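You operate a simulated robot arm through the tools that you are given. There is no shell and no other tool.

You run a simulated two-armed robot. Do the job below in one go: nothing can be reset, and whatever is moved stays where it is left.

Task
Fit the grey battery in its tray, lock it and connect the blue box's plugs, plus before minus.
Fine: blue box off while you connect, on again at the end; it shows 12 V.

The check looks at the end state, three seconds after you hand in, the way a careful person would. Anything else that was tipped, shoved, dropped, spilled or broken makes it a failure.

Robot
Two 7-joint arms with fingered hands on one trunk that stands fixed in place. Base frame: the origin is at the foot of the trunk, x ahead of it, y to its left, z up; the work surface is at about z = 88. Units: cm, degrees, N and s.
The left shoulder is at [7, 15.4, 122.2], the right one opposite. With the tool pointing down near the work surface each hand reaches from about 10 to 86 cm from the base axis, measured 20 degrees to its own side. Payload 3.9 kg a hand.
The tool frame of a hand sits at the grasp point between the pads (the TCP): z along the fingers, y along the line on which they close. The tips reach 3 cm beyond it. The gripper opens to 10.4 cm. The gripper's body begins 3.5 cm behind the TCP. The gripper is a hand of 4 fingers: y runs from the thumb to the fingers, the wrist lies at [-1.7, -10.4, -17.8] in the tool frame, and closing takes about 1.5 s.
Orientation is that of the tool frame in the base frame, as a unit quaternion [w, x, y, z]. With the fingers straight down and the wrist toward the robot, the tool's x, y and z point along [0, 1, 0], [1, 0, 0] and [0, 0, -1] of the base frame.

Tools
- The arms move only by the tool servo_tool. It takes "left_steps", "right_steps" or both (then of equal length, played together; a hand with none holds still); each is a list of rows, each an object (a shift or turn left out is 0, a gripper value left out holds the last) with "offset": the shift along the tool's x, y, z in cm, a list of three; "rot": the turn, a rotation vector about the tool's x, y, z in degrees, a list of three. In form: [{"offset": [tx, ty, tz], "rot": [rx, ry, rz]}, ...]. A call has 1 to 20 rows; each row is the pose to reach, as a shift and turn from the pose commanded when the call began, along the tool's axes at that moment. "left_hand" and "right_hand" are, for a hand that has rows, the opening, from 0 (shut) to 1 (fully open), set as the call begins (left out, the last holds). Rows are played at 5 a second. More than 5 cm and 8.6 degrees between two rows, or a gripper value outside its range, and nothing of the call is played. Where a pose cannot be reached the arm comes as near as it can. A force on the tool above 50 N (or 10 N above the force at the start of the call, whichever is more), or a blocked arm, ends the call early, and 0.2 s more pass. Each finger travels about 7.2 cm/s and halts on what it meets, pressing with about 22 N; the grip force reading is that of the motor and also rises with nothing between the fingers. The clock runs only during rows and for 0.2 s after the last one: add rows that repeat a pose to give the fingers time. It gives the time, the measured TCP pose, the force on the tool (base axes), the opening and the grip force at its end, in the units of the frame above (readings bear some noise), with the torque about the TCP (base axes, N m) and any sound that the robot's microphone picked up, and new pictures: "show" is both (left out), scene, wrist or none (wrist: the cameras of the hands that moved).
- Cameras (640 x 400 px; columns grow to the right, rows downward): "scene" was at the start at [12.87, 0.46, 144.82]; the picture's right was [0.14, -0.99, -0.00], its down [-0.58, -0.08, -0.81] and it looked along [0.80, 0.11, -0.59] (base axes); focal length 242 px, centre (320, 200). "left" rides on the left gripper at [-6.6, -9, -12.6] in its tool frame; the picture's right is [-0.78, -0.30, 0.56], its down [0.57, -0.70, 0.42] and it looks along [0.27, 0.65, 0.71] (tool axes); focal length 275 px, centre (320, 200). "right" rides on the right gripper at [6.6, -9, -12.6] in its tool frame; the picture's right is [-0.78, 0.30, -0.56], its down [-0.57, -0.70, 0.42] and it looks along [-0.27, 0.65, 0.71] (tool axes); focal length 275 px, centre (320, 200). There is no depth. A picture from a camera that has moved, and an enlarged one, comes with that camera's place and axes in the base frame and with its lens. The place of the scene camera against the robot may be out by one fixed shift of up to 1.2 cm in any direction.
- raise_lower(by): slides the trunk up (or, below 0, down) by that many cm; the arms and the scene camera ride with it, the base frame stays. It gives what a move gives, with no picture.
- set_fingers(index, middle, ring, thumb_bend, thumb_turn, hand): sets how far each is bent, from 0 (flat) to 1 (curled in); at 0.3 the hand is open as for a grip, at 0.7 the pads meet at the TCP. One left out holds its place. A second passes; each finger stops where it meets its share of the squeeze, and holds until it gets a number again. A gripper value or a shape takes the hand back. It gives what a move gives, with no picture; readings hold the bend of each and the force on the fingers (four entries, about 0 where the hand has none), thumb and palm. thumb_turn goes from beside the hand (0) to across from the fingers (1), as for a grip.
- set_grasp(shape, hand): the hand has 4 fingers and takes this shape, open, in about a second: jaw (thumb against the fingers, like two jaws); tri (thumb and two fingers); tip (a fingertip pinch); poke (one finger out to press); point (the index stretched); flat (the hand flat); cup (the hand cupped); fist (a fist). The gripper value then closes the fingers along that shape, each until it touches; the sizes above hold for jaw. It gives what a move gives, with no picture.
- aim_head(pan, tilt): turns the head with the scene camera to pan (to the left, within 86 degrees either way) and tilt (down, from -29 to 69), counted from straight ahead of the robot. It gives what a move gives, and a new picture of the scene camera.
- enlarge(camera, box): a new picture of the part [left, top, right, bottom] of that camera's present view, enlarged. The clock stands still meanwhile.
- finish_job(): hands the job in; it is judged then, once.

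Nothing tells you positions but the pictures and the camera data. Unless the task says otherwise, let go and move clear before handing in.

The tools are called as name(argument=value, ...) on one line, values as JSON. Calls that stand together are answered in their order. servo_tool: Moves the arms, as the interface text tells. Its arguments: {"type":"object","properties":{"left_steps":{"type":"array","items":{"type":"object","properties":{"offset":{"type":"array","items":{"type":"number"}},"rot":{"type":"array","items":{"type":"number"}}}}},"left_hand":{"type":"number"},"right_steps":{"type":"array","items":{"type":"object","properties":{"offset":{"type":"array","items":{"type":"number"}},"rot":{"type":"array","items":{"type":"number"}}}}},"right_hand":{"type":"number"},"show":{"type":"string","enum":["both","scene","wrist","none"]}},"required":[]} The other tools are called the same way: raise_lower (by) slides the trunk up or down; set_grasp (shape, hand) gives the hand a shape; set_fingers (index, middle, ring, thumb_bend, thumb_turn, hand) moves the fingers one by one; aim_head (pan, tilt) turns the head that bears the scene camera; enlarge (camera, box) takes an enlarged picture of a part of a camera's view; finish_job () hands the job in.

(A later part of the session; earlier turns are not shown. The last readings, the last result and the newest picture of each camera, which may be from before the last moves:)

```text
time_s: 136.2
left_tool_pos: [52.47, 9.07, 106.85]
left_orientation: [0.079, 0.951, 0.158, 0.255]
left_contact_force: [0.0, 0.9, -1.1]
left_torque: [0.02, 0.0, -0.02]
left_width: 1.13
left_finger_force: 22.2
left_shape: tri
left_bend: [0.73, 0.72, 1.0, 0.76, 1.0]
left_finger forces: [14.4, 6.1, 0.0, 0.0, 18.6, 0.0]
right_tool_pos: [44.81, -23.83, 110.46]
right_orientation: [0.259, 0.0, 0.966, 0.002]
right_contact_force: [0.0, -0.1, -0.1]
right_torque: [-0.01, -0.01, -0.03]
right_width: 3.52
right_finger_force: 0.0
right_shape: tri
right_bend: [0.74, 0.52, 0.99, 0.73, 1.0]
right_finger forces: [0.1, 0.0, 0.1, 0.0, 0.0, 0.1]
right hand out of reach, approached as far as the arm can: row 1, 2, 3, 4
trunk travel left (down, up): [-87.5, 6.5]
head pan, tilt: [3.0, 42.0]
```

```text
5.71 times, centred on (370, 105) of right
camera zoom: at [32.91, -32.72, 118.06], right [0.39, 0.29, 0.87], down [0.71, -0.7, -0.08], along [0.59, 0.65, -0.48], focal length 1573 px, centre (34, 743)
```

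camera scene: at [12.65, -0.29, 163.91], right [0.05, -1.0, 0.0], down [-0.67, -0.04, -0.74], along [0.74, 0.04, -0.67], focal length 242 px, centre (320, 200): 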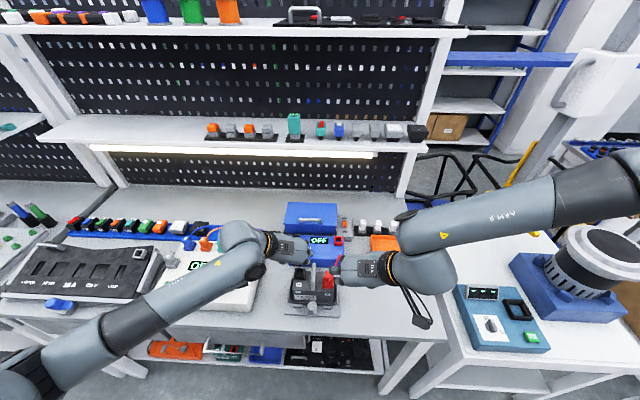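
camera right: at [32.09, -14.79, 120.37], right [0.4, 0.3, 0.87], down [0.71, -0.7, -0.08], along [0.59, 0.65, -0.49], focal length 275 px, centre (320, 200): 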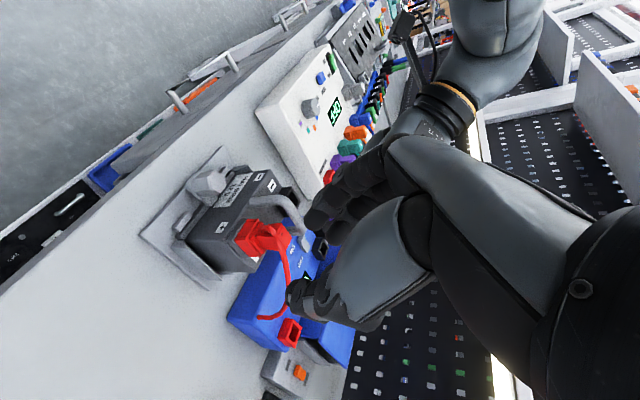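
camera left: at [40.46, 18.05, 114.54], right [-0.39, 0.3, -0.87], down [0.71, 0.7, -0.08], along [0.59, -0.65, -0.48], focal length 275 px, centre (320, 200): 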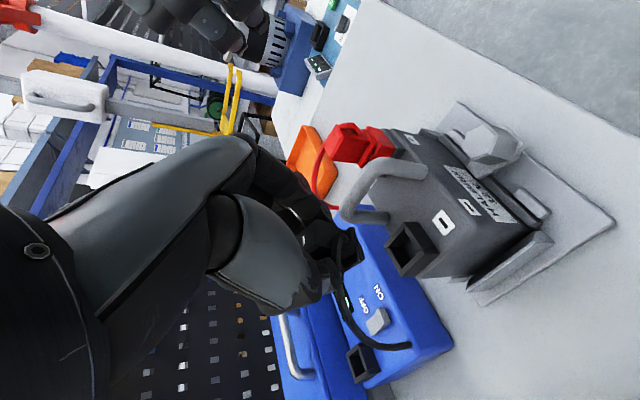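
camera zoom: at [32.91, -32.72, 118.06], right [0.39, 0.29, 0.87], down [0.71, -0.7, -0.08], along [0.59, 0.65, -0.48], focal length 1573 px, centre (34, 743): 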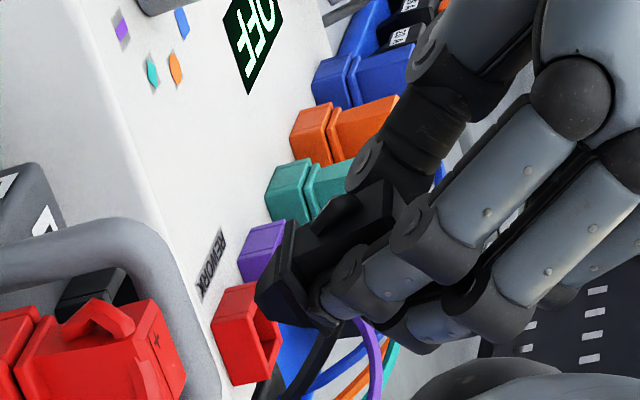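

By all evidence the plug now leans mainly in pitch (bottom pointing away from the robot by roughly 13°). I take that out with the hand and check again.

servo_tool(left_steps=[{"offset": [0, 0, 0], "rot": [2.2, -6.1, -0.4]}, {"offset": [0, 0, 0], "rot": [4.47, -12.2, -0.87]}, {"offset": [0, 0, 0], "rot": [4.47, -12.2, -0.87]}], left_hand=0, show="none")

enlarge(camera="right", box=[335, 80, 405, 140])

enlarge(camera="scene", box=[285, 245, 325, 285])

enlarge(camera="left", box=[290, 190, 430, 310])

```text
time_s: 137.0
left_tool_pos: [52.41, 8.95, 107.0]
left_orientation: [0.06, 0.973, 0.168, 0.145]
left_contact_force: [-0.4, 0.3, -0.7]
left_torque: [0.01, 0.02, 0.04]
left_width: 1.12
left_finger_force: 22.4
left_shape: tri
left_bend: [0.73, 0.72, 1.0, 0.76, 1.0]
left_finger forces: [14.2, 6.2, 0.0, 0.0, 18.3, 0.0]
right_tool_pos: [44.74, -23.9, 110.32]
right_orientation: [0.26, -0.001, 0.966, 0.001]
right_contact_force: [0.2, -0.1, -0.3]
right_torque: [0.0, 0.02, -0.01]
right_width: 3.5
right_finger_force: 0.0
right_shape: tri
right_bend: [0.74, 0.52, 0.99, 0.73, 1.0]
right_finger forces: [0.1, 0.0, 0.0, 0.1, 0.1, 0.0]
trunk travel left (down, up): [-87.5, 6.5]
head pan, tilt: [3.0, 42.0]
```

```text
6.67 times, centred on (370, 110) of right
camera zoom: at [32.89, -32.81, 118.05], right [0.39, 0.29, 0.87], down [0.71, -0.7, -0.08], along [0.59, 0.65, -0.48], focal length 1835 px, centre (-13, 800)
```

zoom: 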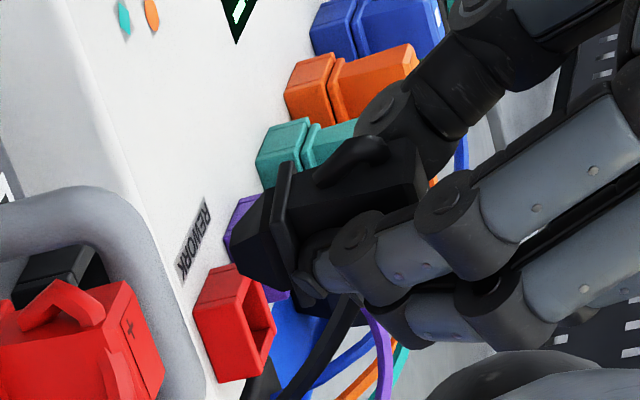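

```text
10.00 times, centred on (305, 265) of scene
camera zoom: at [12.47, -0.38, 163.92], right [0.05, -1.0, 0.0], down [-0.67, -0.04, -0.74], along [0.74, 0.04, -0.67], focal length 2422 px, centre (470, -450)
```

zoom: 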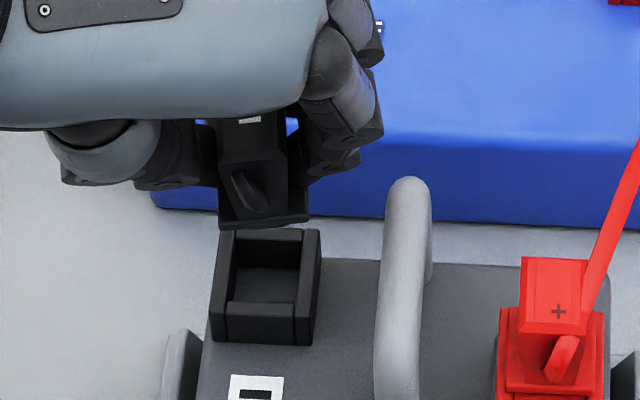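

```text
3.33 times, centred on (360, 250) of left
camera zoom: at [39.88, 16.05, 115.77], right [-0.62, -0.03, -0.78], down [0.43, 0.82, -0.37], along [0.65, -0.57, -0.5], focal length 918 px, centre (187, 33)
```

zoom: 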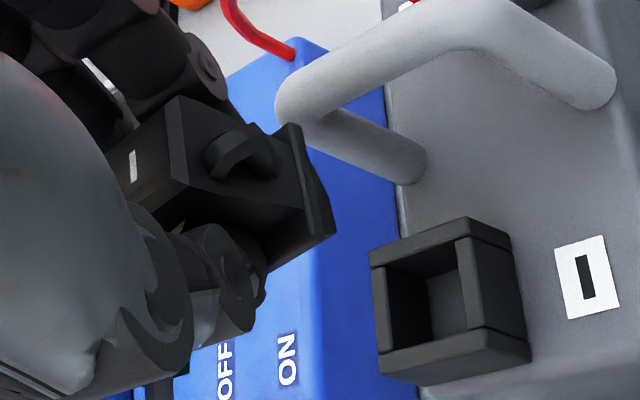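

The plug now looks upright in both the scene and right views; only a yaw of roughly 10° counter-clockwise remains. I take that out.

servo_tool(left_steps=[{"offset": [0, 0, 0], "rot": [-1.3, -0.8, 4.75]}, {"offset": [0, 0, 0], "rot": [-2.62, -1.66, 9.5]}, {"offset": [0, 0, 0], "rot": [-2.62, -1.66, 9.5]}], left_hand=0, show="none")

enlarge(camera="right", box=[345, 85, 395, 135])

enlarge(camera="scene", box=[288, 248, 323, 283])

enlarge(camera="left", box=[290, 190, 430, 310])

```text
time_s: 137.8
left_tool_pos: [52.41, 8.9, 107.14]
left_orientation: [0.072, 0.984, 0.081, 0.139]
left_contact_force: [-0.8, 0.2, -0.3]
left_torque: [0.03, -0.02, 0.04]
left_width: 1.14
left_finger_force: 21.7
left_shape: tri
left_bend: [0.73, 0.72, 1.0, 0.76, 1.0]
left_finger forces: [14.2, 5.9, 0.0, 0.0, 18.2, 0.1]
right_tool_pos: [44.84, -23.96, 110.42]
right_orientation: [0.258, 0.0, 0.966, 0.001]
right_contact_force: [-1.0, -0.1, 0.8]
right_torque: [-0.01, 0.0, -0.04]
right_width: 3.51
right_finger_force: 0.1
right_shape: tri
right_bend: [0.74, 0.52, 0.99, 0.73, 1.0]
right_finger forces: [0.1, 0.0, 0.0, 0.1, 0.0, 0.1]
trunk travel left (down, up): [-87.5, 6.5]
head pan, tilt: [3.0, 42.0]
```

```text
8.00 times, centred on (370, 110) of right
camera zoom: at [32.92, -32.82, 118.03], right [0.39, 0.29, 0.87], down [0.71, -0.7, -0.08], along [0.59, 0.65, -0.48], focal length 2202 px, centre (-80, 920)
```

zoom: 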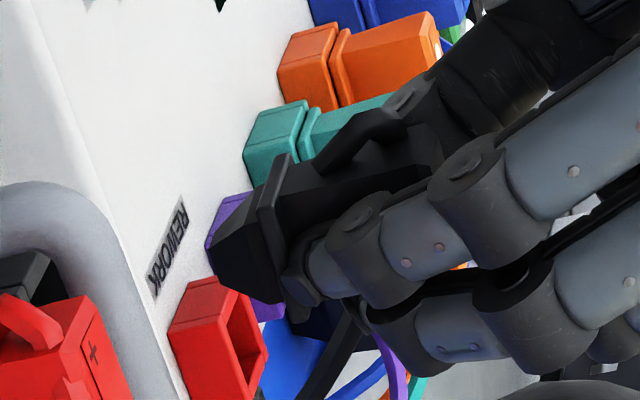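

```text
11.43 times, centred on (306, 266) of scene
camera zoom: at [12.5, -0.4, 163.92], right [0.05, -1.0, 0.0], down [-0.67, -0.04, -0.74], along [0.74, 0.04, -0.67], focal length 2768 px, centre (486, -549)
```

zoom: 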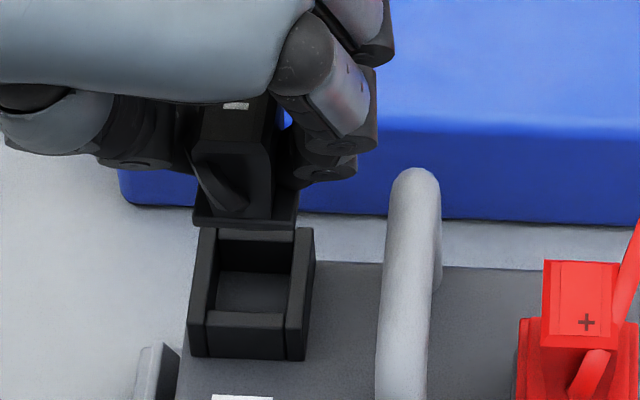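

```text
3.33 times, centred on (360, 250) of left
camera zoom: at [41.31, 18.06, 115.77], right [-0.62, 0.08, -0.78], down [0.57, 0.74, -0.37], along [0.55, -0.67, -0.5], focal length 918 px, centre (187, 33)
```

zoom: 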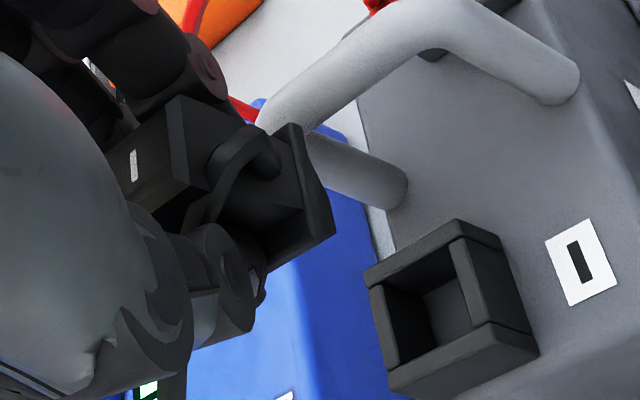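

The plug is now square and upright within a few degrees. Its axis is near (52.2, 8.4) and the minus ring centre near (52.9, 8.6); I shift by that and lower to just above the ring.

servo_tool(left_steps=[{"offset": [0.7, -0.1, 0.18]}, {"offset": [0.44, -0.26, 1.13]}, {"offset": [0.18, -0.42, 2.07]}, {"offset": [-0.08, -0.59, 3.0]}, {"offset": [-0.35, -0.75, 3.97]}, {"offset": [-0.35, -0.75, 3.97]}], left_hand=0, show="none")

enlarge(camera="scene", box=[288, 253, 323, 288])

enlarge(camera="left", box=[290, 190, 410, 290])

enlarge(camera="right", box=[330, 100, 390, 155])

```text
time_s: 139.2
left_tool_pos: [53.1, 9.19, 102.95]
left_orientation: [0.072, 0.984, 0.081, 0.138]
left_contact_force: [-0.6, 0.8, 0.0]
left_torque: [0.0, -0.02, 0.03]
left_width: 1.15
left_finger_force: 21.9
left_shape: tri
left_bend: [0.73, 0.72, 1.0, 0.76, 1.0]
left_finger forces: [14.2, 5.7, 0.1, 0.0, 18.2, 0.0]
right_tool_pos: [44.76, -23.9, 110.49]
right_orientation: [0.258, 0.001, 0.966, 0.0]
right_contact_force: [-0.6, 0.9, 0.3]
right_torque: [-0.01, 0.03, 0.01]
right_width: 3.51
right_finger_force: 0.1
right_shape: tri
right_bend: [0.74, 0.52, 0.99, 0.73, 1.0]
right_finger forces: [0.0, 0.1, 0.1, 0.1, 0.1, 0.0]
trunk travel left (down, up): [-87.5, 6.5]
head pan, tilt: [3.0, 42.0]
```

```text
11.43 times, centred on (306, 270) of scene
camera zoom: at [12.54, -0.38, 163.92], right [0.05, -1.0, 0.0], down [-0.67, -0.04, -0.74], along [0.74, 0.04, -0.67], focal length 2768 px, centre (486, -606)
```

zoom: 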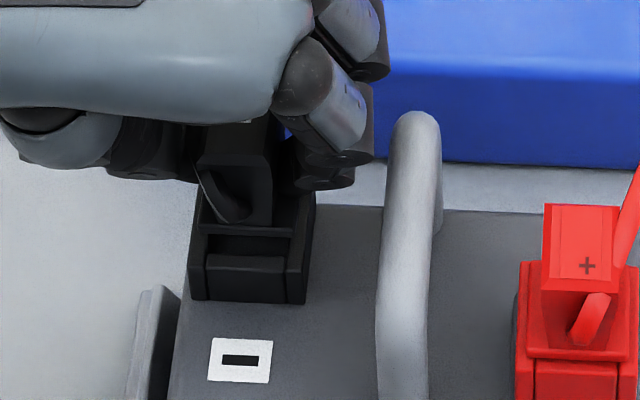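

```text
4.00 times, centred on (350, 240) of left
camera zoom: at [41.98, 18.32, 111.71], right [-0.62, 0.08, -0.78], down [0.57, 0.74, -0.37], along [0.55, -0.67, -0.5], focal length 1101 px, centre (200, 40)
```

zoom: 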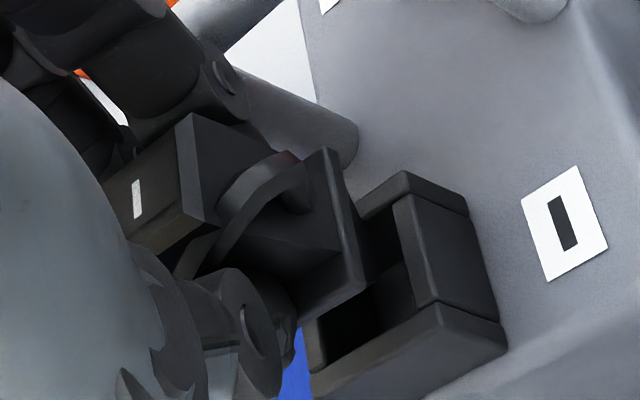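

```text
7.27 times, centred on (360, 128) of right
camera zoom: at [32.93, -32.77, 118.03], right [0.39, 0.29, 0.87], down [0.71, -0.7, -0.08], along [0.59, 0.65, -0.48], focal length 2002 px, centre (29, 727)
```

zoom: 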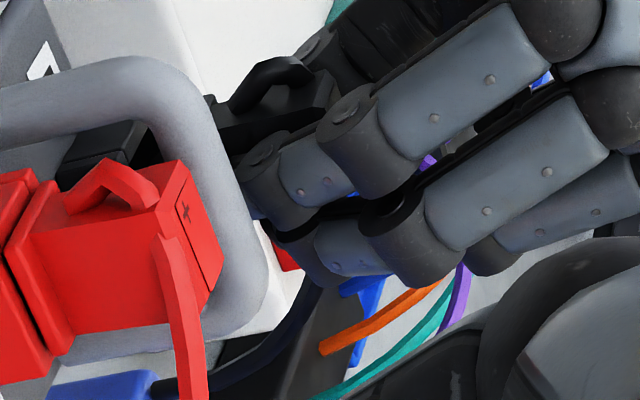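

The plug is right above the ring. I make a 0.15 cm correction to the left and lower gently until I feel contact.

servo_tool(left_steps=[{"offset": [0.03, -0.15, 0]}, {"offset": [-0.05, -0.2, 0.28]}, {"offset": [-0.13, -0.25, 0.56]}, {"offset": [-0.21, -0.29, 0.84]}, {"offset": [-0.21, -0.29, 0.84]}], left_hand=0, show="none")

enlarge(camera="left", box=[300, 195, 400, 285])

enlarge(camera="scene", box=[292, 258, 317, 283])

```text
time_s: 140.4
left_tool_pos: [53.08, 9.4, 102.03]
left_orientation: [0.073, 0.984, 0.082, 0.139]
left_contact_force: [-0.4, 0.1, -0.4]
left_torque: [-0.01, 0.01, -0.02]
left_width: 1.12
left_finger_force: 21.9
left_shape: tri
left_bend: [0.73, 0.72, 1.0, 0.76, 1.0]
left_finger forces: [14.2, 5.8, 0.0, 0.0, 18.1, 0.1]
right_tool_pos: [44.99, -23.79, 110.37]
right_orientation: [0.26, 0.001, 0.966, 0.0]
right_contact_force: [-0.3, 0.1, 0.0]
right_torque: [0.03, -0.01, 0.0]
right_width: 3.51
right_finger_force: 0.0
right_shape: tri
right_bend: [0.74, 0.52, 0.99, 0.73, 1.0]
right_finger forces: [0.1, 0.0, 0.0, 0.0, 0.1, 0.0]
trunk travel left (down, up): [-87.5, 6.5]
head pan, tilt: [3.0, 42.0]
```

```text
4.44 times, centred on (350, 240) of left
camera zoom: at [41.99, 18.43, 110.85], right [-0.62, 0.08, -0.78], down [0.57, 0.74, -0.37], along [0.55, -0.67, -0.5], focal length 1224 px, centre (187, 22)
```

zoom: 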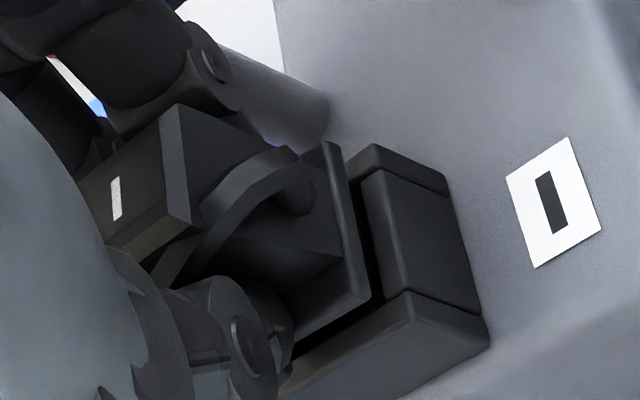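

```text
16.00 times, centred on (304, 270) of scene
camera zoom: at [12.55, -0.38, 163.92], right [0.05, -1.0, 0.0], down [-0.67, -0.04, -0.74], along [0.74, 0.04, -0.67], focal length 3876 px, centre (568, -928)
```

zoom: 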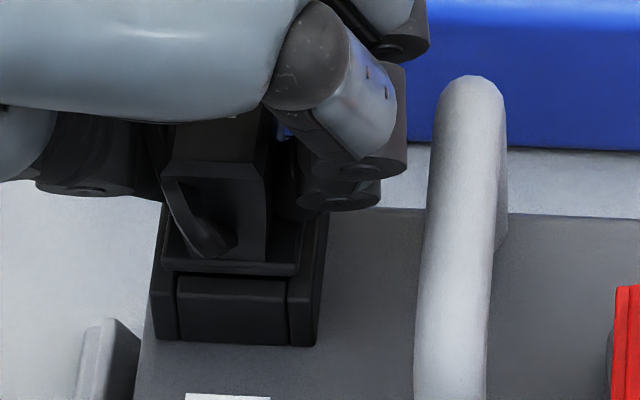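

No contact force yet and the pin appears to be entering. I continue downward in small steps.

servo_tool(left_steps=[{"offset": [-0.05, -0.03, 0.19]}, {"offset": [-0.1, -0.07, 0.38]}, {"offset": [-0.13, -0.08, 0.48]}, {"offset": [-0.13, -0.08, 0.48]}], left_hand=0, show="none")

enlarge(camera="left", box=[300, 195, 400, 285])

enlarge(camera="scene", box=[292, 258, 317, 283])

```text
time_s: 141.4
left_tool_pos: [53.24, 9.38, 101.66]
left_orientation: [0.072, 0.984, 0.082, 0.141]
left_contact_force: [2.7, 2.8, 6.5]
left_torque: [0.2, 0.01, 0.08]
left_width: 1.13
left_finger_force: 21.7
left_shape: tri
left_bend: [0.72, 0.72, 1.0, 0.76, 1.0]
left_finger forces: [12.5, 9.9, 0.0, 0.0, 25.6, 0.1]
right_tool_pos: [45.01, -23.77, 110.48]
right_orientation: [0.259, 0.0, 0.966, 0.001]
right_contact_force: [0.0, 0.2, 0.1]
right_torque: [0.0, -0.03, -0.03]
right_width: 3.51
right_finger_force: 0.1
right_shape: tri
right_bend: [0.74, 0.52, 0.99, 0.73, 1.0]
right_finger forces: [0.0, 0.1, 0.0, 0.0, 0.0, 0.0]
trunk travel left (down, up): [-87.5, 6.5]
head pan, tilt: [3.0, 42.0]
```

```text
4.44 times, centred on (350, 240) of left
camera zoom: at [42.02, 18.48, 110.42], right [-0.62, 0.08, -0.78], down [0.57, 0.74, -0.37], along [0.55, -0.67, -0.5], focal length 1224 px, centre (187, 22)
```

zoom: 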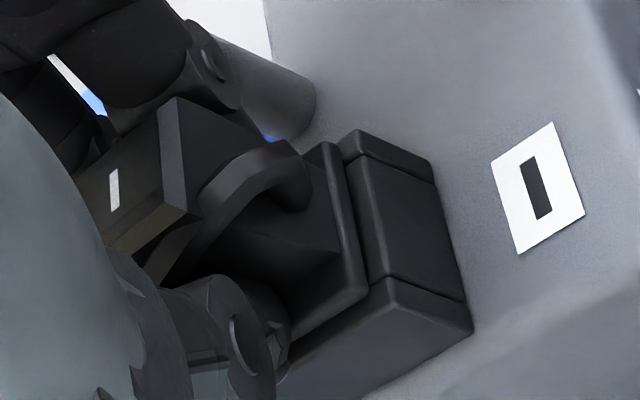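

```text
16.00 times, centred on (304, 270) of scene
camera zoom: at [12.55, -0.32, 163.93], right [0.05, -1.0, 0.0], down [-0.67, -0.04, -0.74], along [0.74, 0.04, -0.67], focal length 3876 px, centre (568, -928)
```

zoom: 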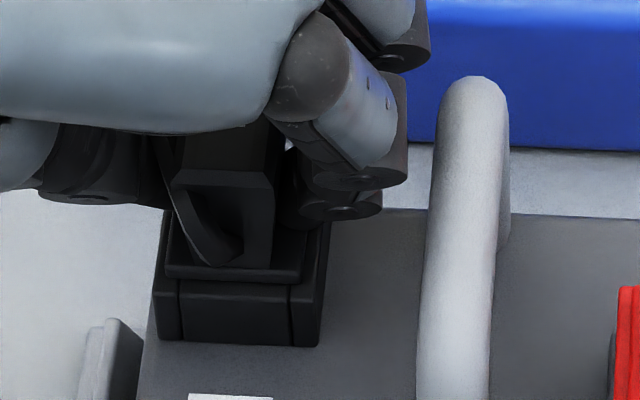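

Contact of 6 N with the collar practically on the ring. I press a little further to seat it fully.

servo_tool(left_steps=[{"offset": [-0.05, -0.03, 0.19]}, {"offset": [-0.09, -0.06, 0.33]}, {"offset": [-0.09, -0.06, 0.33]}], left_hand=0, show="none")

enlarge(camera="left", box=[300, 195, 400, 285])

enlarge(camera="scene", box=[292, 258, 317, 283])

```text
time_s: 142.2
left_tool_pos: [53.27, 9.41, 101.63]
left_orientation: [0.074, 0.984, 0.082, 0.143]
left_contact_force: [3.5, 8.2, 25.7]
left_torque: [0.26, -0.07, 0.26]
left_width: 1.22
left_finger_force: 22.1
left_shape: tri
left_bend: [0.73, 0.72, 1.0, 0.77, 1.0]
left_finger forces: [17.9, 12.7, 0.1, 0.1, 41.3, 0.1]
right_tool_pos: [44.81, -23.75, 110.56]
right_orientation: [0.26, 0.001, 0.966, 0.0]
right_contact_force: [0.7, 0.0, 0.3]
right_torque: [0.02, 0.02, 0.0]
right_width: 3.51
right_finger_force: 0.1
right_shape: tri
right_bend: [0.74, 0.52, 0.99, 0.73, 1.0]
right_finger forces: [0.0, 0.0, 0.0, 0.1, 0.0, 0.0]
trunk travel left (down, up): [-87.5, 6.5]
head pan, tilt: [3.0, 42.0]
```

```text
4.44 times, centred on (350, 240) of left
camera zoom: at [41.95, 18.51, 110.26], right [-0.61, 0.08, -0.79], down [0.57, 0.74, -0.37], along [0.55, -0.67, -0.5], focal length 1224 px, centre (187, 22)
```

zoom: 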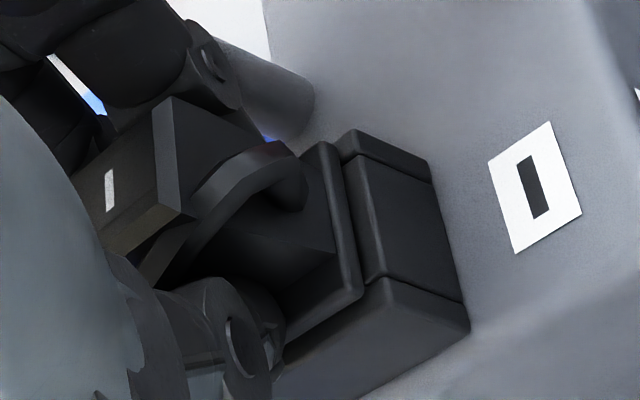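

```text
16.00 times, centred on (304, 270) of scene
camera zoom: at [12.24, -0.2, 163.97], right [0.05, -1.0, 0.0], down [-0.67, -0.04, -0.74], along [0.74, 0.04, -0.67], focal length 3876 px, centre (568, -928)
```

zoom: 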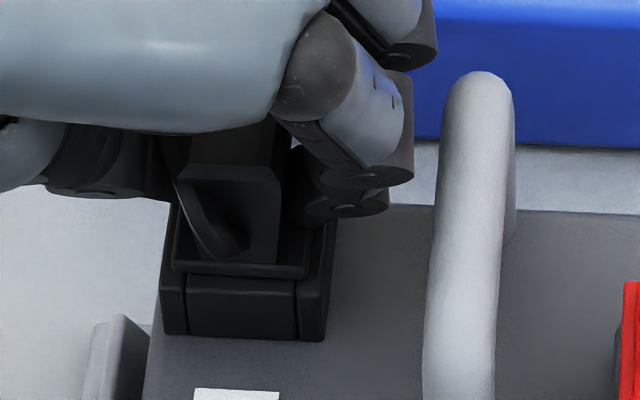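

The collar now sits flush and parallel on the ring with 26 N. I open the left fingers and withdraw upward.

servo_tool(left_steps=[{"offset": [0, 0, 0]}, {"offset": [0, 0, 0]}, {"offset": [0, 0, 0]}, {"offset": [0, 0, 0]}], left_hand=0.32, show="none")

enlarge(camera="left", box=[270, 180, 410, 300])

```text
time_s: 143.2
left_tool_pos: [52.98, 9.29, 101.07]
left_orientation: [0.071, 0.985, 0.081, 0.137]
left_contact_force: [-0.8, 5.3, 0.0]
left_torque: [-0.01, 0.01, 0.01]
left_width: 3.17
left_finger_force: 0.0
left_shape: tri
left_bend: [0.74, 0.54, 0.99, 0.73, 1.0]
left_finger forces: [2.8, 2.3, 0.0, 0.0, 0.1, 0.0]
right_tool_pos: [44.91, -23.8, 110.42]
right_orientation: [0.26, 0.0, 0.966, 0.0]
right_contact_force: [0.2, -0.1, 0.5]
right_torque: [0.01, 0.02, -0.02]
right_width: 3.52
right_finger_force: 0.2
right_shape: tri
right_bend: [0.74, 0.52, 0.99, 0.73, 1.0]
right_finger forces: [0.0, 0.1, 0.0, 0.0, 0.2, 0.0]
trunk travel left (down, up): [-87.5, 6.5]
head pan, tilt: [3.0, 42.0]
```

```text
3.33 times, centred on (340, 240) of left
camera zoom: at [41.92, 18.45, 109.89], right [-0.62, 0.08, -0.78], down [0.57, 0.74, -0.37], along [0.54, -0.67, -0.5], focal length 918 px, centre (253, 67)
```

zoom: 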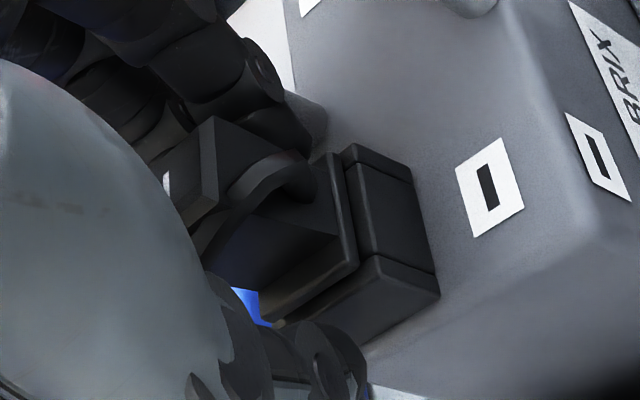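

servo_tool(left_steps=[{"offset": [0.05, 0.15, -0.2]}, {"offset": [0.15, 0.23, -0.57]}, {"offset": [0.4, 0.4, -1.4]}, {"offset": [0.8, 0.62, -2.9]}, {"offset": [1.2, 0.85, -4.4]}, {"offset": [1.7, 1.1, -6.2]}, {"offset": [1.7, 1.1, -6.2]}], left_hand=0.36, show="none")

enlarge(camera="left", box=[270, 180, 430, 310])

enlarge(camera="scene", box=[280, 240, 350, 310])

```text
time_s: 144.8
left_tool_pos: [53.06, 9.2, 107.63]
left_orientation: [0.072, 0.984, 0.082, 0.139]
left_contact_force: [0.5, -0.5, 0.1]
left_torque: [0.01, -0.01, 0.0]
left_width: 3.72
left_finger_force: 0.0
left_shape: tri
left_bend: [0.74, 0.51, 0.99, 0.73, 1.0]
left_finger forces: [0.1, 0.0, 0.1, 0.0, 0.0, 0.0]
right_tool_pos: [45.0, -23.86, 110.41]
right_orientation: [0.259, 0.0, 0.966, 0.001]
right_contact_force: [-0.8, 0.2, 0.4]
right_torque: [0.01, -0.01, 0.0]
right_width: 3.52
right_finger_force: 0.1
right_shape: tri
right_bend: [0.74, 0.52, 0.99, 0.73, 1.0]
right_finger forces: [0.0, 0.0, 0.0, 0.0, 0.0, 0.1]
trunk travel left (down, up): [-87.5, 6.5]
head pan, tilt: [3.0, 42.0]
```

```text
3.08 times, centred on (350, 245) of left
camera zoom: at [41.96, 18.31, 116.44], right [-0.62, 0.08, -0.78], down [0.57, 0.74, -0.37], along [0.55, -0.67, -0.5], focal length 847 px, centre (228, 62)
```

zoom: 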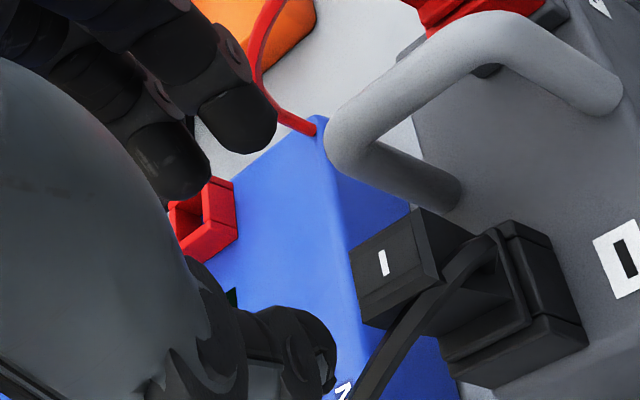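

```text
5.71 times, centred on (315, 275) of scene
camera zoom: at [12.56, -0.39, 163.92], right [0.05, -1.0, 0.0], down [-0.67, -0.04, -0.74], along [0.74, 0.04, -0.67], focal length 1384 px, centre (349, -229)
```

zoom: 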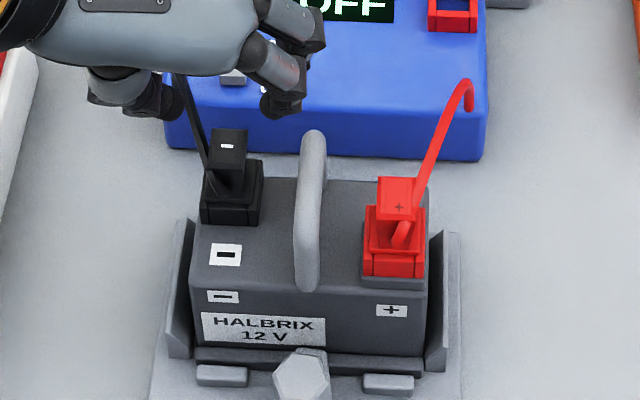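

Both plugs are in, plus first then minus. I move the left hand away to the left and bring the right hand upright near the blue box to switch it on.

servo_tool(left_steps=[{"offset": [0.786, 0.49, -2.85]}, {"offset": [0.6, -1.5, -3.7]}, {"offset": [0.4, -3.7, -4.6]}, {"offset": [0.2, -6, -5.5]}, {"offset": [0, -8.2, -6.4]}, {"offset": [-0.2, -10.4, -7.3]}, {"offset": [-0.35, -12.5, -8.1]}, {"offset": [-0.478, -14.34, -8.91]}, {"offset": [-0.478, -14.34, -8.91]}], right_steps=[{"offset": [-1.7, 2, 0.8], "rot": [0, 3.75, 0]}, {"offset": [-3.4, 4, 1.5], "rot": [0, 7.5, 0]}, {"offset": [-5.2, 6, 2.3], "rot": [0, 11.25, 0]}, {"offset": [-6.9, 8, 3.1], "rot": [0, 15, 0]}, {"offset": [-8.6, 10, 3.8], "rot": [0, 18.75, 0]}, {"offset": [-10.3, 12, 4.6], "rot": [0, 22.5, 0]}, {"offset": [-12, 14, 5.4], "rot": [0, 26.25, 0]}, {"offset": [-13.8, 15.9, 6.1], "rot": [0, 30, 0]}, {"offset": [-13.8, 15.9, 6.1], "rot": [0, 30, 0]}], show="scene")

enlarge(camera="scene", box=[270, 195, 370, 325])

```text
time_s: 146.8
left_tool_pos: [48.02, 24.17, 113.67]
left_orientation: [0.072, 0.984, 0.081, 0.14]
left_contact_force: [1.0, 0.3, 0.4]
left_torque: [0.02, 0.01, -0.01]
left_width: 3.74
left_finger_force: 0.1
left_shape: tri
left_bend: [0.74, 0.51, 0.99, 0.73, 1.0]
left_finger forces: [0.0, 0.0, 0.0, 0.0, 0.0, 0.1]
right_tool_pos: [60.09, -7.95, 112.25]
right_orientation: [-0.001, -0.001, 1.0, 0.001]
right_contact_force: [-0.8, 0.3, -1.6]
right_torque: [0.0, 0.01, 0.01]
right_width: 3.53
right_finger_force: 0.1
right_shape: tri
right_bend: [0.74, 0.52, 0.99, 0.73, 1.0]
right_finger forces: [0.0, 0.0, 0.0, 0.1, 0.0, 0.0]
trunk travel left (down, up): [-87.5, 6.5]
head pan, tilt: [3.0, 42.0]
camera scene: at [12.53, -0.39, 163.92], right [0.05, -1.0, 0.0], down [-0.67, -0.04, -0.74], along [0.74, 0.04, -0.67], focal length 242 px, centre (320, 200)
```

scene: 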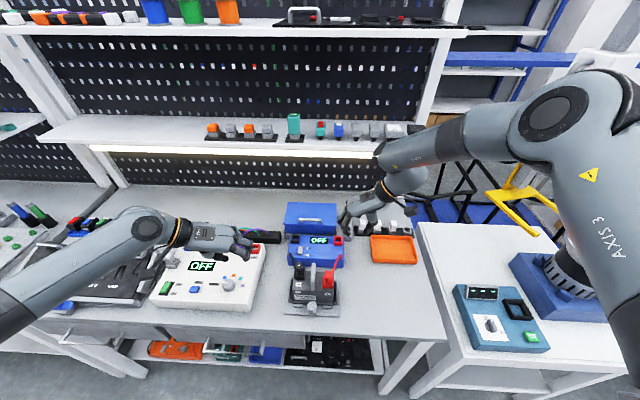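

```text
3.08 times, centred on (320, 260) of scene
camera zoom: at [12.53, -0.39, 163.92], right [0.05, -1.0, 0.0], down [-0.67, -0.04, -0.74], along [0.74, 0.04, -0.67], focal length 745 px, centre (320, 15)
```

zoom: 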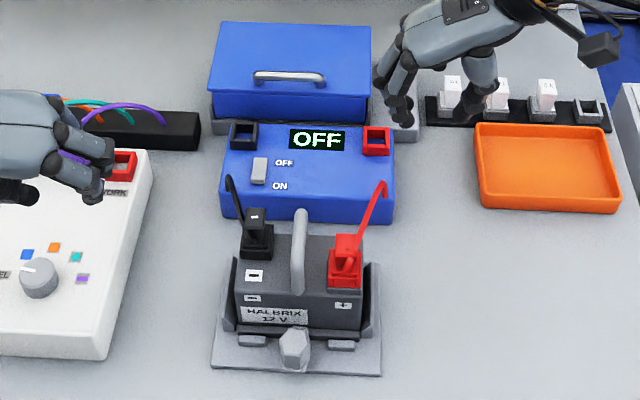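

The rocker is freely accessible. I shape the right hand with a single straight index again and move it above the rocker's ON end.

set_fingers(hand="right", index=0.3, middle=1.0, ring=1.0, thumb_bend=1.0, thumb_turn=1.0)

servo_tool(right_steps=[{"offset": [-0.8, 2.7, 0.8]}, {"offset": [-1.6, 5.4, 1.6]}, {"offset": [-2.4, 8, 2.4]}, {"offset": [-3.2, 10.7, 3.2]}, {"offset": [-3.9, 13.35, 4]}, {"offset": [-3.9, 13.35, 6]}, {"offset": [-3.9, 13.35, 6]}], show="wrist")

enlarge(camera="scene", box=[280, 195, 350, 265])

```text
time_s: 147.8
left_tool_pos: [48.09, 24.17, 113.58]
left_orientation: [0.072, 0.984, 0.082, 0.139]
left_contact_force: [-0.2, -0.1, 0.6]
left_torque: [-0.01, 0.0, 0.04]
left_width: 3.73
left_finger_force: 0.0
left_shape: tri
left_bend: [0.74, 0.51, 0.99, 0.73, 1.0]
left_finger forces: [0.1, 0.1, 0.0, 0.0, 0.1, 0.1]
right_tool_pos: [60.17, -7.79, 112.22]
right_orientation: [0.0, 0.0, 1.0, 0.001]
right_contact_force: [0.0, 0.1, 0.2]
right_torque: [-0.03, -0.02, -0.01]
right_width: 2.64
right_finger_force: 0.0
right_shape: fingers
right_bend: [0.29, 1.0, 1.0, 0.97, 1.0]
right_finger forces: [0.0, 0.0, 0.0, 0.0, 0.0, 0.0]
trunk travel left (down, up): [-87.5, 6.5]
head pan, tilt: [3.0, 42.0]
```

```text
time_s: 149.4
left_tool_pos: [48.0, 24.18, 113.61]
left_orientation: [0.072, 0.984, 0.082, 0.138]
left_contact_force: [-1.9, -0.2, -0.4]
left_torque: [0.0, 0.02, 0.03]
left_width: 3.7
left_finger_force: 0.0
left_shape: tri
left_bend: [0.74, 0.51, 0.99, 0.73, 1.0]
left_finger forces: [0.0, 0.1, 0.0, 0.0, 0.0, 0.0]
right_tool_pos: [63.89, 5.28, 106.15]
right_orientation: [0.0, 0.0, 1.0, 0.001]
right_contact_force: [0.2, 0.1, -0.1]
right_torque: [-0.01, -0.01, 0.0]
right_width: 2.62
right_finger_force: 0.0
right_shape: fingers
right_bend: [0.29, 1.0, 1.0, 0.97, 1.0]
right_finger forces: [0.0, 0.0, 0.0, 0.1, 0.0, 0.1]
trunk travel left (down, up): [-87.5, 6.5]
head pan, tilt: [3.0, 42.0]
camera right: at [57.3, -3.71, 118.76], right [0.78, 0.29, 0.56], down [0.57, -0.7, -0.43], along [0.26, 0.65, -0.71], focal length 275 px, centre (320, 200)
```

right: 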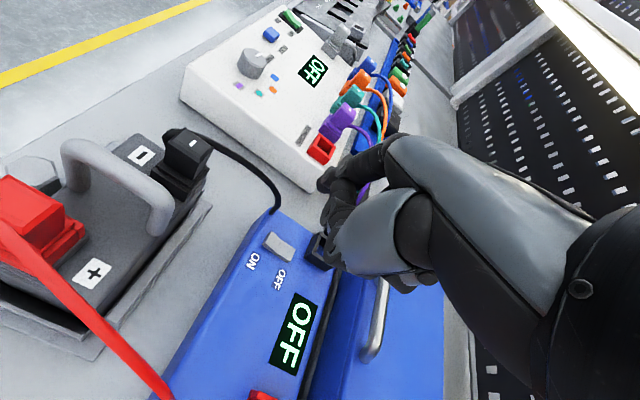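

```text
5.71 times, centred on (315, 230) of scene
camera zoom: at [12.55, -0.43, 163.92], right [0.05, -1.0, 0.0], down [-0.67, -0.03, -0.74], along [0.74, 0.04, -0.67], focal length 1384 px, centre (349, 29)
```

zoom: 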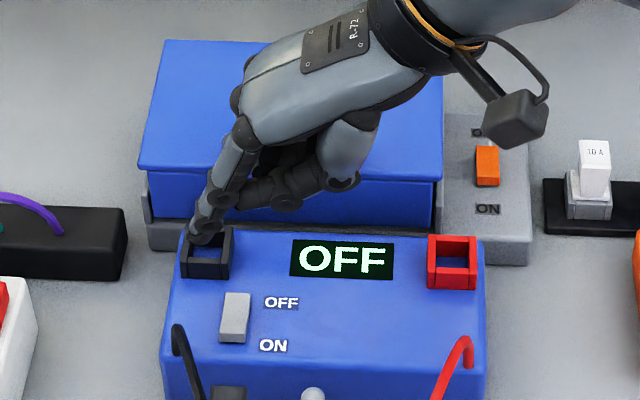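

The fingertip is about 1 cm too far left; I correct that, then lower toward the rocker's front half.

servo_tool(right_steps=[{"offset": [-0.3, -1.0, 0.5]}, {"offset": [-0.3, -1.0, 2]}, {"offset": [-0.3, -1.0, 3.6]}, {"offset": [-0.3, -1.0, 5.2]}, {"offset": [-0.3, -1.0, 6.2]}, {"offset": [-0.3, -1.0, 6.2]}], show="none")

enlarge(camera="scene", box=[285, 220, 330, 265])

enlarge(camera="right", box=[230, 150, 380, 290])

```text
time_s: 150.8
left_tool_pos: [47.98, 24.17, 113.72]
left_orientation: [0.073, 0.984, 0.081, 0.138]
left_contact_force: [0.3, 0.5, 0.7]
left_torque: [0.01, 0.0, 0.0]
left_width: 3.68
left_finger_force: 0.0
left_shape: tri
left_bend: [0.74, 0.51, 0.99, 0.73, 1.0]
left_finger forces: [0.1, 0.0, 0.1, 0.0, 0.1, 0.0]
right_tool_pos: [63.38, 4.55, 100.93]
right_orientation: [0.0, 0.0, 1.0, 0.001]
right_contact_force: [-0.3, 0.5, 0.2]
right_torque: [0.02, 0.0, -0.01]
right_width: 2.63
right_finger_force: 0.1
right_shape: fingers
right_bend: [0.29, 1.0, 1.0, 0.97, 1.0]
right_finger forces: [0.0, 0.0, 0.0, 0.0, 0.0, 0.1]
right hand out of reach, approached as far as the arm can: row 4, 5, 6
trunk travel left (down, up): [-87.5, 6.5]
head pan, tilt: [3.0, 42.0]
```

```text
8.89 times, centred on (308, 242) of scene
camera zoom: at [12.55, -0.29, 163.92], right [0.05, -1.0, 0.0], down [-0.67, -0.04, -0.74], along [0.74, 0.04, -0.67], focal length 2153 px, centre (431, -178)
```

zoom: 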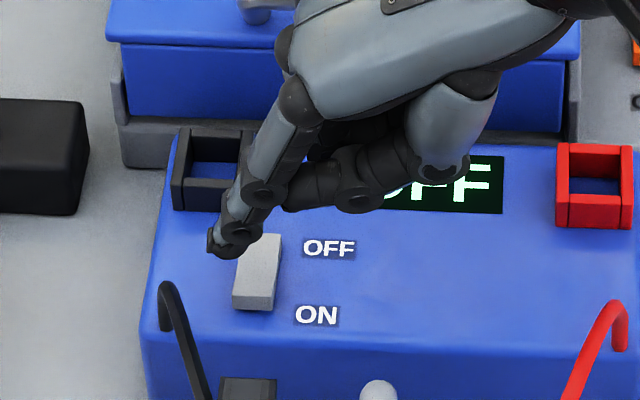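

```text
2.86 times, centred on (305, 220) of right
camera zoom: at [56.85, -4.37, 113.49], right [0.78, 0.3, 0.56], down [0.57, -0.7, -0.43], along [0.26, 0.65, -0.71], focal length 786 px, centre (363, 143)
```

zoom: 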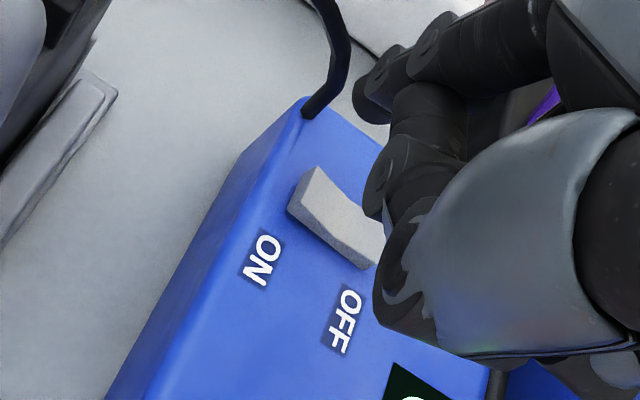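

The upright arm cannot go lower here, so I tilt the hand 30° forward again and reposition above the ON end.

servo_tool(right_steps=[{"offset": [0.2, 0, 0], "rot": [0, -6, 0]}, {"offset": [0.45, -0.1, 0], "rot": [0, -12, 0]}, {"offset": [0.7, -0.2, 0], "rot": [0, -18, 0]}, {"offset": [0.9, -0.25, 0], "rot": [0, -24, 0]}, {"offset": [1.1, -0.25, 0], "rot": [0, -30, 0]}, {"offset": [1.1, -0.25, 0], "rot": [0, -30, 0]}], show="none")

enlarge(camera="scene", box=[285, 220, 330, 265])

enlarge(camera="right", box=[230, 150, 380, 290])

```text
time_s: 152.2
left_tool_pos: [47.9, 23.95, 113.69]
left_orientation: [0.072, 0.984, 0.081, 0.14]
left_contact_force: [0.4, 0.6, 0.3]
left_torque: [-0.01, -0.01, 0.04]
left_width: 3.7
left_finger_force: 0.0
left_shape: tri
left_bend: [0.74, 0.51, 0.99, 0.73, 1.0]
left_finger forces: [0.0, 0.0, 0.0, 0.0, 0.1, 0.0]
right_tool_pos: [62.0, 3.86, 101.1]
right_orientation: [0.259, 0.001, 0.966, 0.001]
right_contact_force: [-0.6, 0.1, 0.3]
right_torque: [0.0, -0.02, 0.01]
right_width: 2.63
right_finger_force: 0.1
right_shape: fingers
right_bend: [0.29, 1.0, 1.0, 0.97, 1.0]
right_finger forces: [0.0, 0.0, 0.1, 0.1, 0.0, 0.0]
right hand out of reach, approached as far as the arm can: row 1, 2, 3, 4, 5
trunk travel left (down, up): [-87.5, 6.5]
head pan, tilt: [3.0, 42.0]
```

```text
8.89 times, centred on (308, 242) of scene
camera zoom: at [12.22, -0.55, 163.95], right [0.05, -1.0, 0.0], down [-0.67, -0.03, -0.74], along [0.74, 0.04, -0.67], focal length 2153 px, centre (431, -178)
```

zoom: 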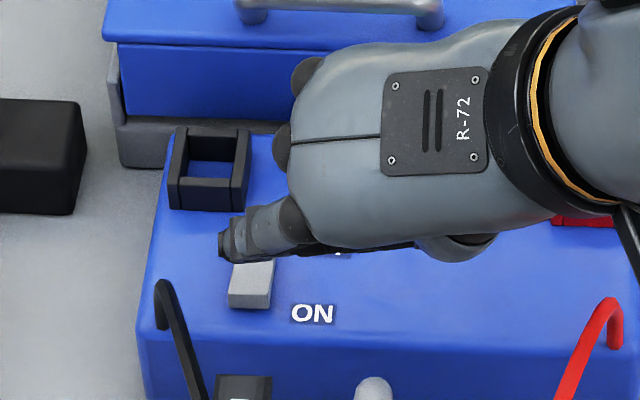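

```text
2.86 times, centred on (305, 220) of right
camera zoom: at [50.07, -4.91, 108.63], right [0.39, 0.29, 0.87], down [0.71, -0.7, -0.08], along [0.59, 0.65, -0.48], focal length 786 px, centre (363, 143)
```

zoom: 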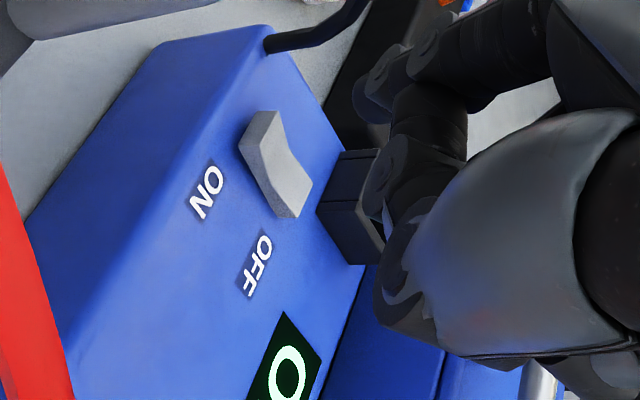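

servo_tool(right_steps=[{"offset": [-0.26, -0.55, 0.15]}, {"offset": [0.1, -0.55, 0.78]}, {"offset": [0.47, -0.55, 1.42]}, {"offset": [0.84, -0.55, 2.06]}, {"offset": [0.84, -0.55, 2.06]}], show="none")

enlarge(camera="scene", box=[285, 220, 330, 265])

enlarge(camera="right", box=[230, 150, 380, 290])

```text
time_s: 153.4
left_tool_pos: [47.97, 24.07, 113.78]
left_orientation: [0.072, 0.984, 0.082, 0.14]
left_contact_force: [0.7, -0.1, 0.1]
left_torque: [0.0, -0.01, 0.0]
left_width: 3.72
left_finger_force: 0.1
left_shape: tri
left_bend: [0.74, 0.51, 0.99, 0.73, 1.0]
left_finger forces: [0.0, 0.1, 0.0, 0.0, 0.1, 0.0]
right_tool_pos: [62.54, 3.47, 98.68]
right_orientation: [0.259, 0.0, 0.966, 0.001]
right_contact_force: [-0.4, 0.6, -0.5]
right_torque: [0.02, 0.04, 0.0]
right_width: 2.66
right_finger_force: 0.0
right_shape: fingers
right_bend: [0.29, 1.0, 1.0, 0.97, 1.0]
right_finger forces: [0.1, 0.0, 0.0, 0.0, 0.1, 0.1]
trunk travel left (down, up): [-87.5, 6.5]
head pan, tilt: [3.0, 42.0]
```

```text
8.89 times, centred on (308, 242) of scene
camera zoom: at [12.52, -0.42, 163.92], right [0.05, -1.0, 0.0], down [-0.67, -0.04, -0.74], along [0.74, 0.04, -0.67], focal length 2153 px, centre (431, -178)
```

zoom: 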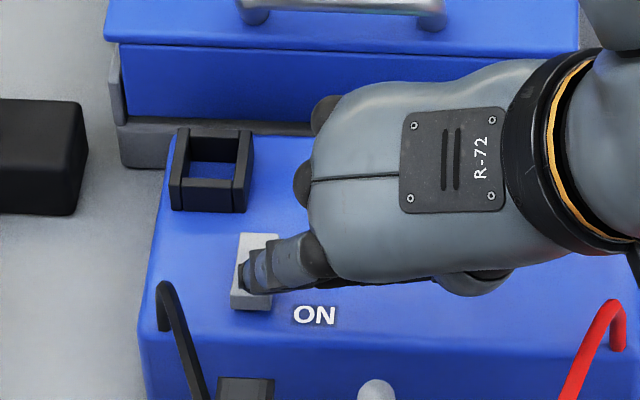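

```text
2.86 times, centred on (305, 220) of right
camera zoom: at [50.57, -5.4, 106.27], right [0.39, 0.29, 0.87], down [0.71, -0.7, -0.08], along [0.59, 0.65, -0.48], focal length 786 px, centre (363, 143)
```

zoom: 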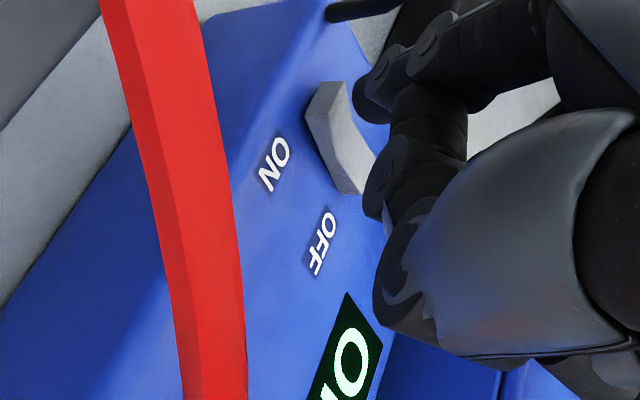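

servo_tool(right_steps=[{"offset": [0.2, 0, 0.35]}, {"offset": [0.4, 0, 0.69]}, {"offset": [0.6, 0, 1.04]}, {"offset": [0.6, 0, 1.04]}], show="none")

enlarge(camera="right", box=[230, 150, 380, 290])

enlarge(camera="scene", box=[280, 220, 380, 320])

```text
time_s: 154.4
left_tool_pos: [48.0, 24.16, 113.66]
left_orientation: [0.072, 0.984, 0.082, 0.14]
left_contact_force: [-0.3, -0.2, -0.2]
left_torque: [0.01, 0.0, 0.01]
left_width: 3.69
left_finger_force: 0.0
left_shape: tri
left_bend: [0.74, 0.51, 0.99, 0.73, 1.0]
left_finger forces: [0.1, 0.1, 0.0, 0.1, 0.0, 0.0]
right_tool_pos: [62.53, 3.54, 97.59]
right_orientation: [0.258, 0.001, 0.966, 0.001]
right_contact_force: [-0.3, -0.2, 2.1]
right_torque: [0.07, -0.01, 0.04]
right_width: 2.64
right_finger_force: 0.8
right_shape: fingers
right_bend: [0.29, 1.0, 1.0, 0.97, 1.0]
right_finger forces: [1.5, 0.0, 0.0, 0.0, 0.1, 0.0]
trunk travel left (down, up): [-87.5, 6.5]
head pan, tilt: [3.0, 42.0]
```

```text
2.86 times, centred on (305, 220) of right
camera zoom: at [50.58, -5.29, 105.17], right [0.39, 0.29, 0.87], down [0.71, -0.7, -0.08], along [0.59, 0.65, -0.49], focal length 786 px, centre (363, 143)
```

zoom: 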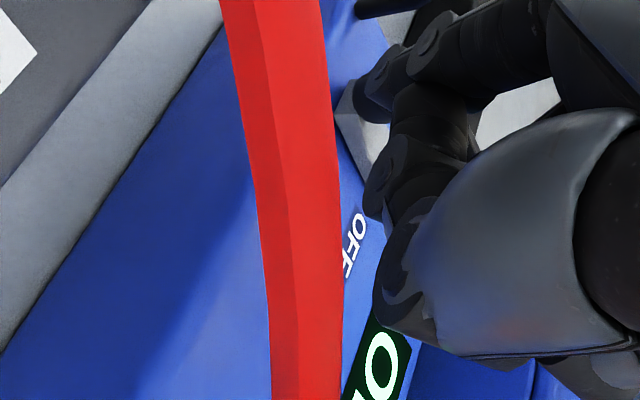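

```text
4.00 times, centred on (330, 270) of scene
camera zoom: at [12.52, -0.36, 163.92], right [0.05, -1.0, 0.0], down [-0.67, -0.04, -0.74], along [0.74, 0.04, -0.67], focal length 969 px, centre (280, -80)
```

zoom: 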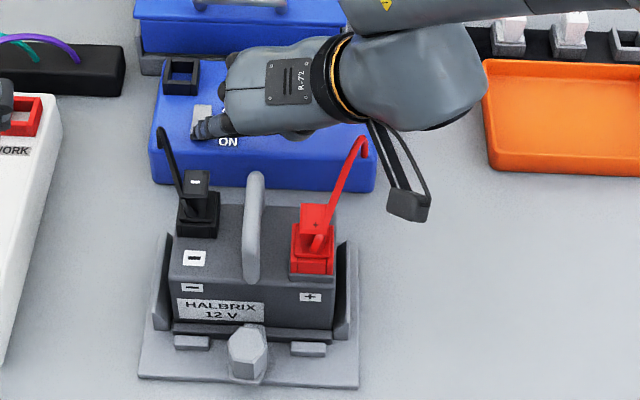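

The fingertip touches the raised ON end. I press down gently.

servo_tool(right_steps=[{"offset": [0.1, 0, 0.17]}, {"offset": [0.2, 0, 0.35]}, {"offset": [0.3, 0, 0.52]}, {"offset": [0.38, 0, 0.65]}, {"offset": [0.38, 0, 0.65]}], show="none")

enlarge(camera="right", box=[230, 150, 400, 340])

```text
time_s: 155.6
left_tool_pos: [47.86, 24.19, 113.72]
left_orientation: [0.073, 0.984, 0.081, 0.139]
left_contact_force: [0.0, -0.8, 0.4]
left_torque: [-0.01, -0.02, 0.0]
left_width: 3.71
left_finger_force: 0.1
left_shape: tri
left_bend: [0.74, 0.51, 0.99, 0.73, 1.0]
left_finger forces: [0.1, 0.0, 0.0, 0.0, 0.0, 0.0]
right_tool_pos: [62.52, 3.53, 96.96]
right_orientation: [0.26, 0.002, 0.966, 0.002]
right_contact_force: [0.9, -1.7, 14.1]
right_torque: [0.77, -0.01, -0.04]
right_width: 2.69
right_finger_force: 7.0
right_shape: fingers
right_bend: [0.29, 1.0, 1.0, 0.98, 1.0]
right_finger forces: [13.2, 0.1, 0.0, 0.0, 0.0, 0.0]
trunk travel left (down, up): [-87.5, 6.5]
head pan, tilt: [3.0, 42.0]
```

```text
2.11 times, centred on (315, 245) of right
camera zoom: at [50.51, -5.35, 104.55], right [0.39, 0.29, 0.87], down [0.71, -0.7, -0.08], along [0.59, 0.65, -0.48], focal length 580 px, centre (330, 105)
```

zoom: 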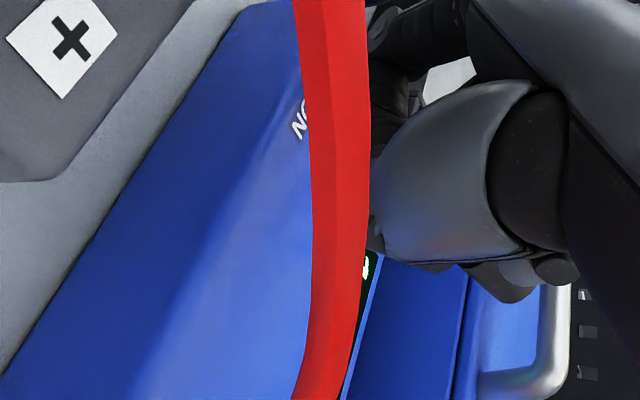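

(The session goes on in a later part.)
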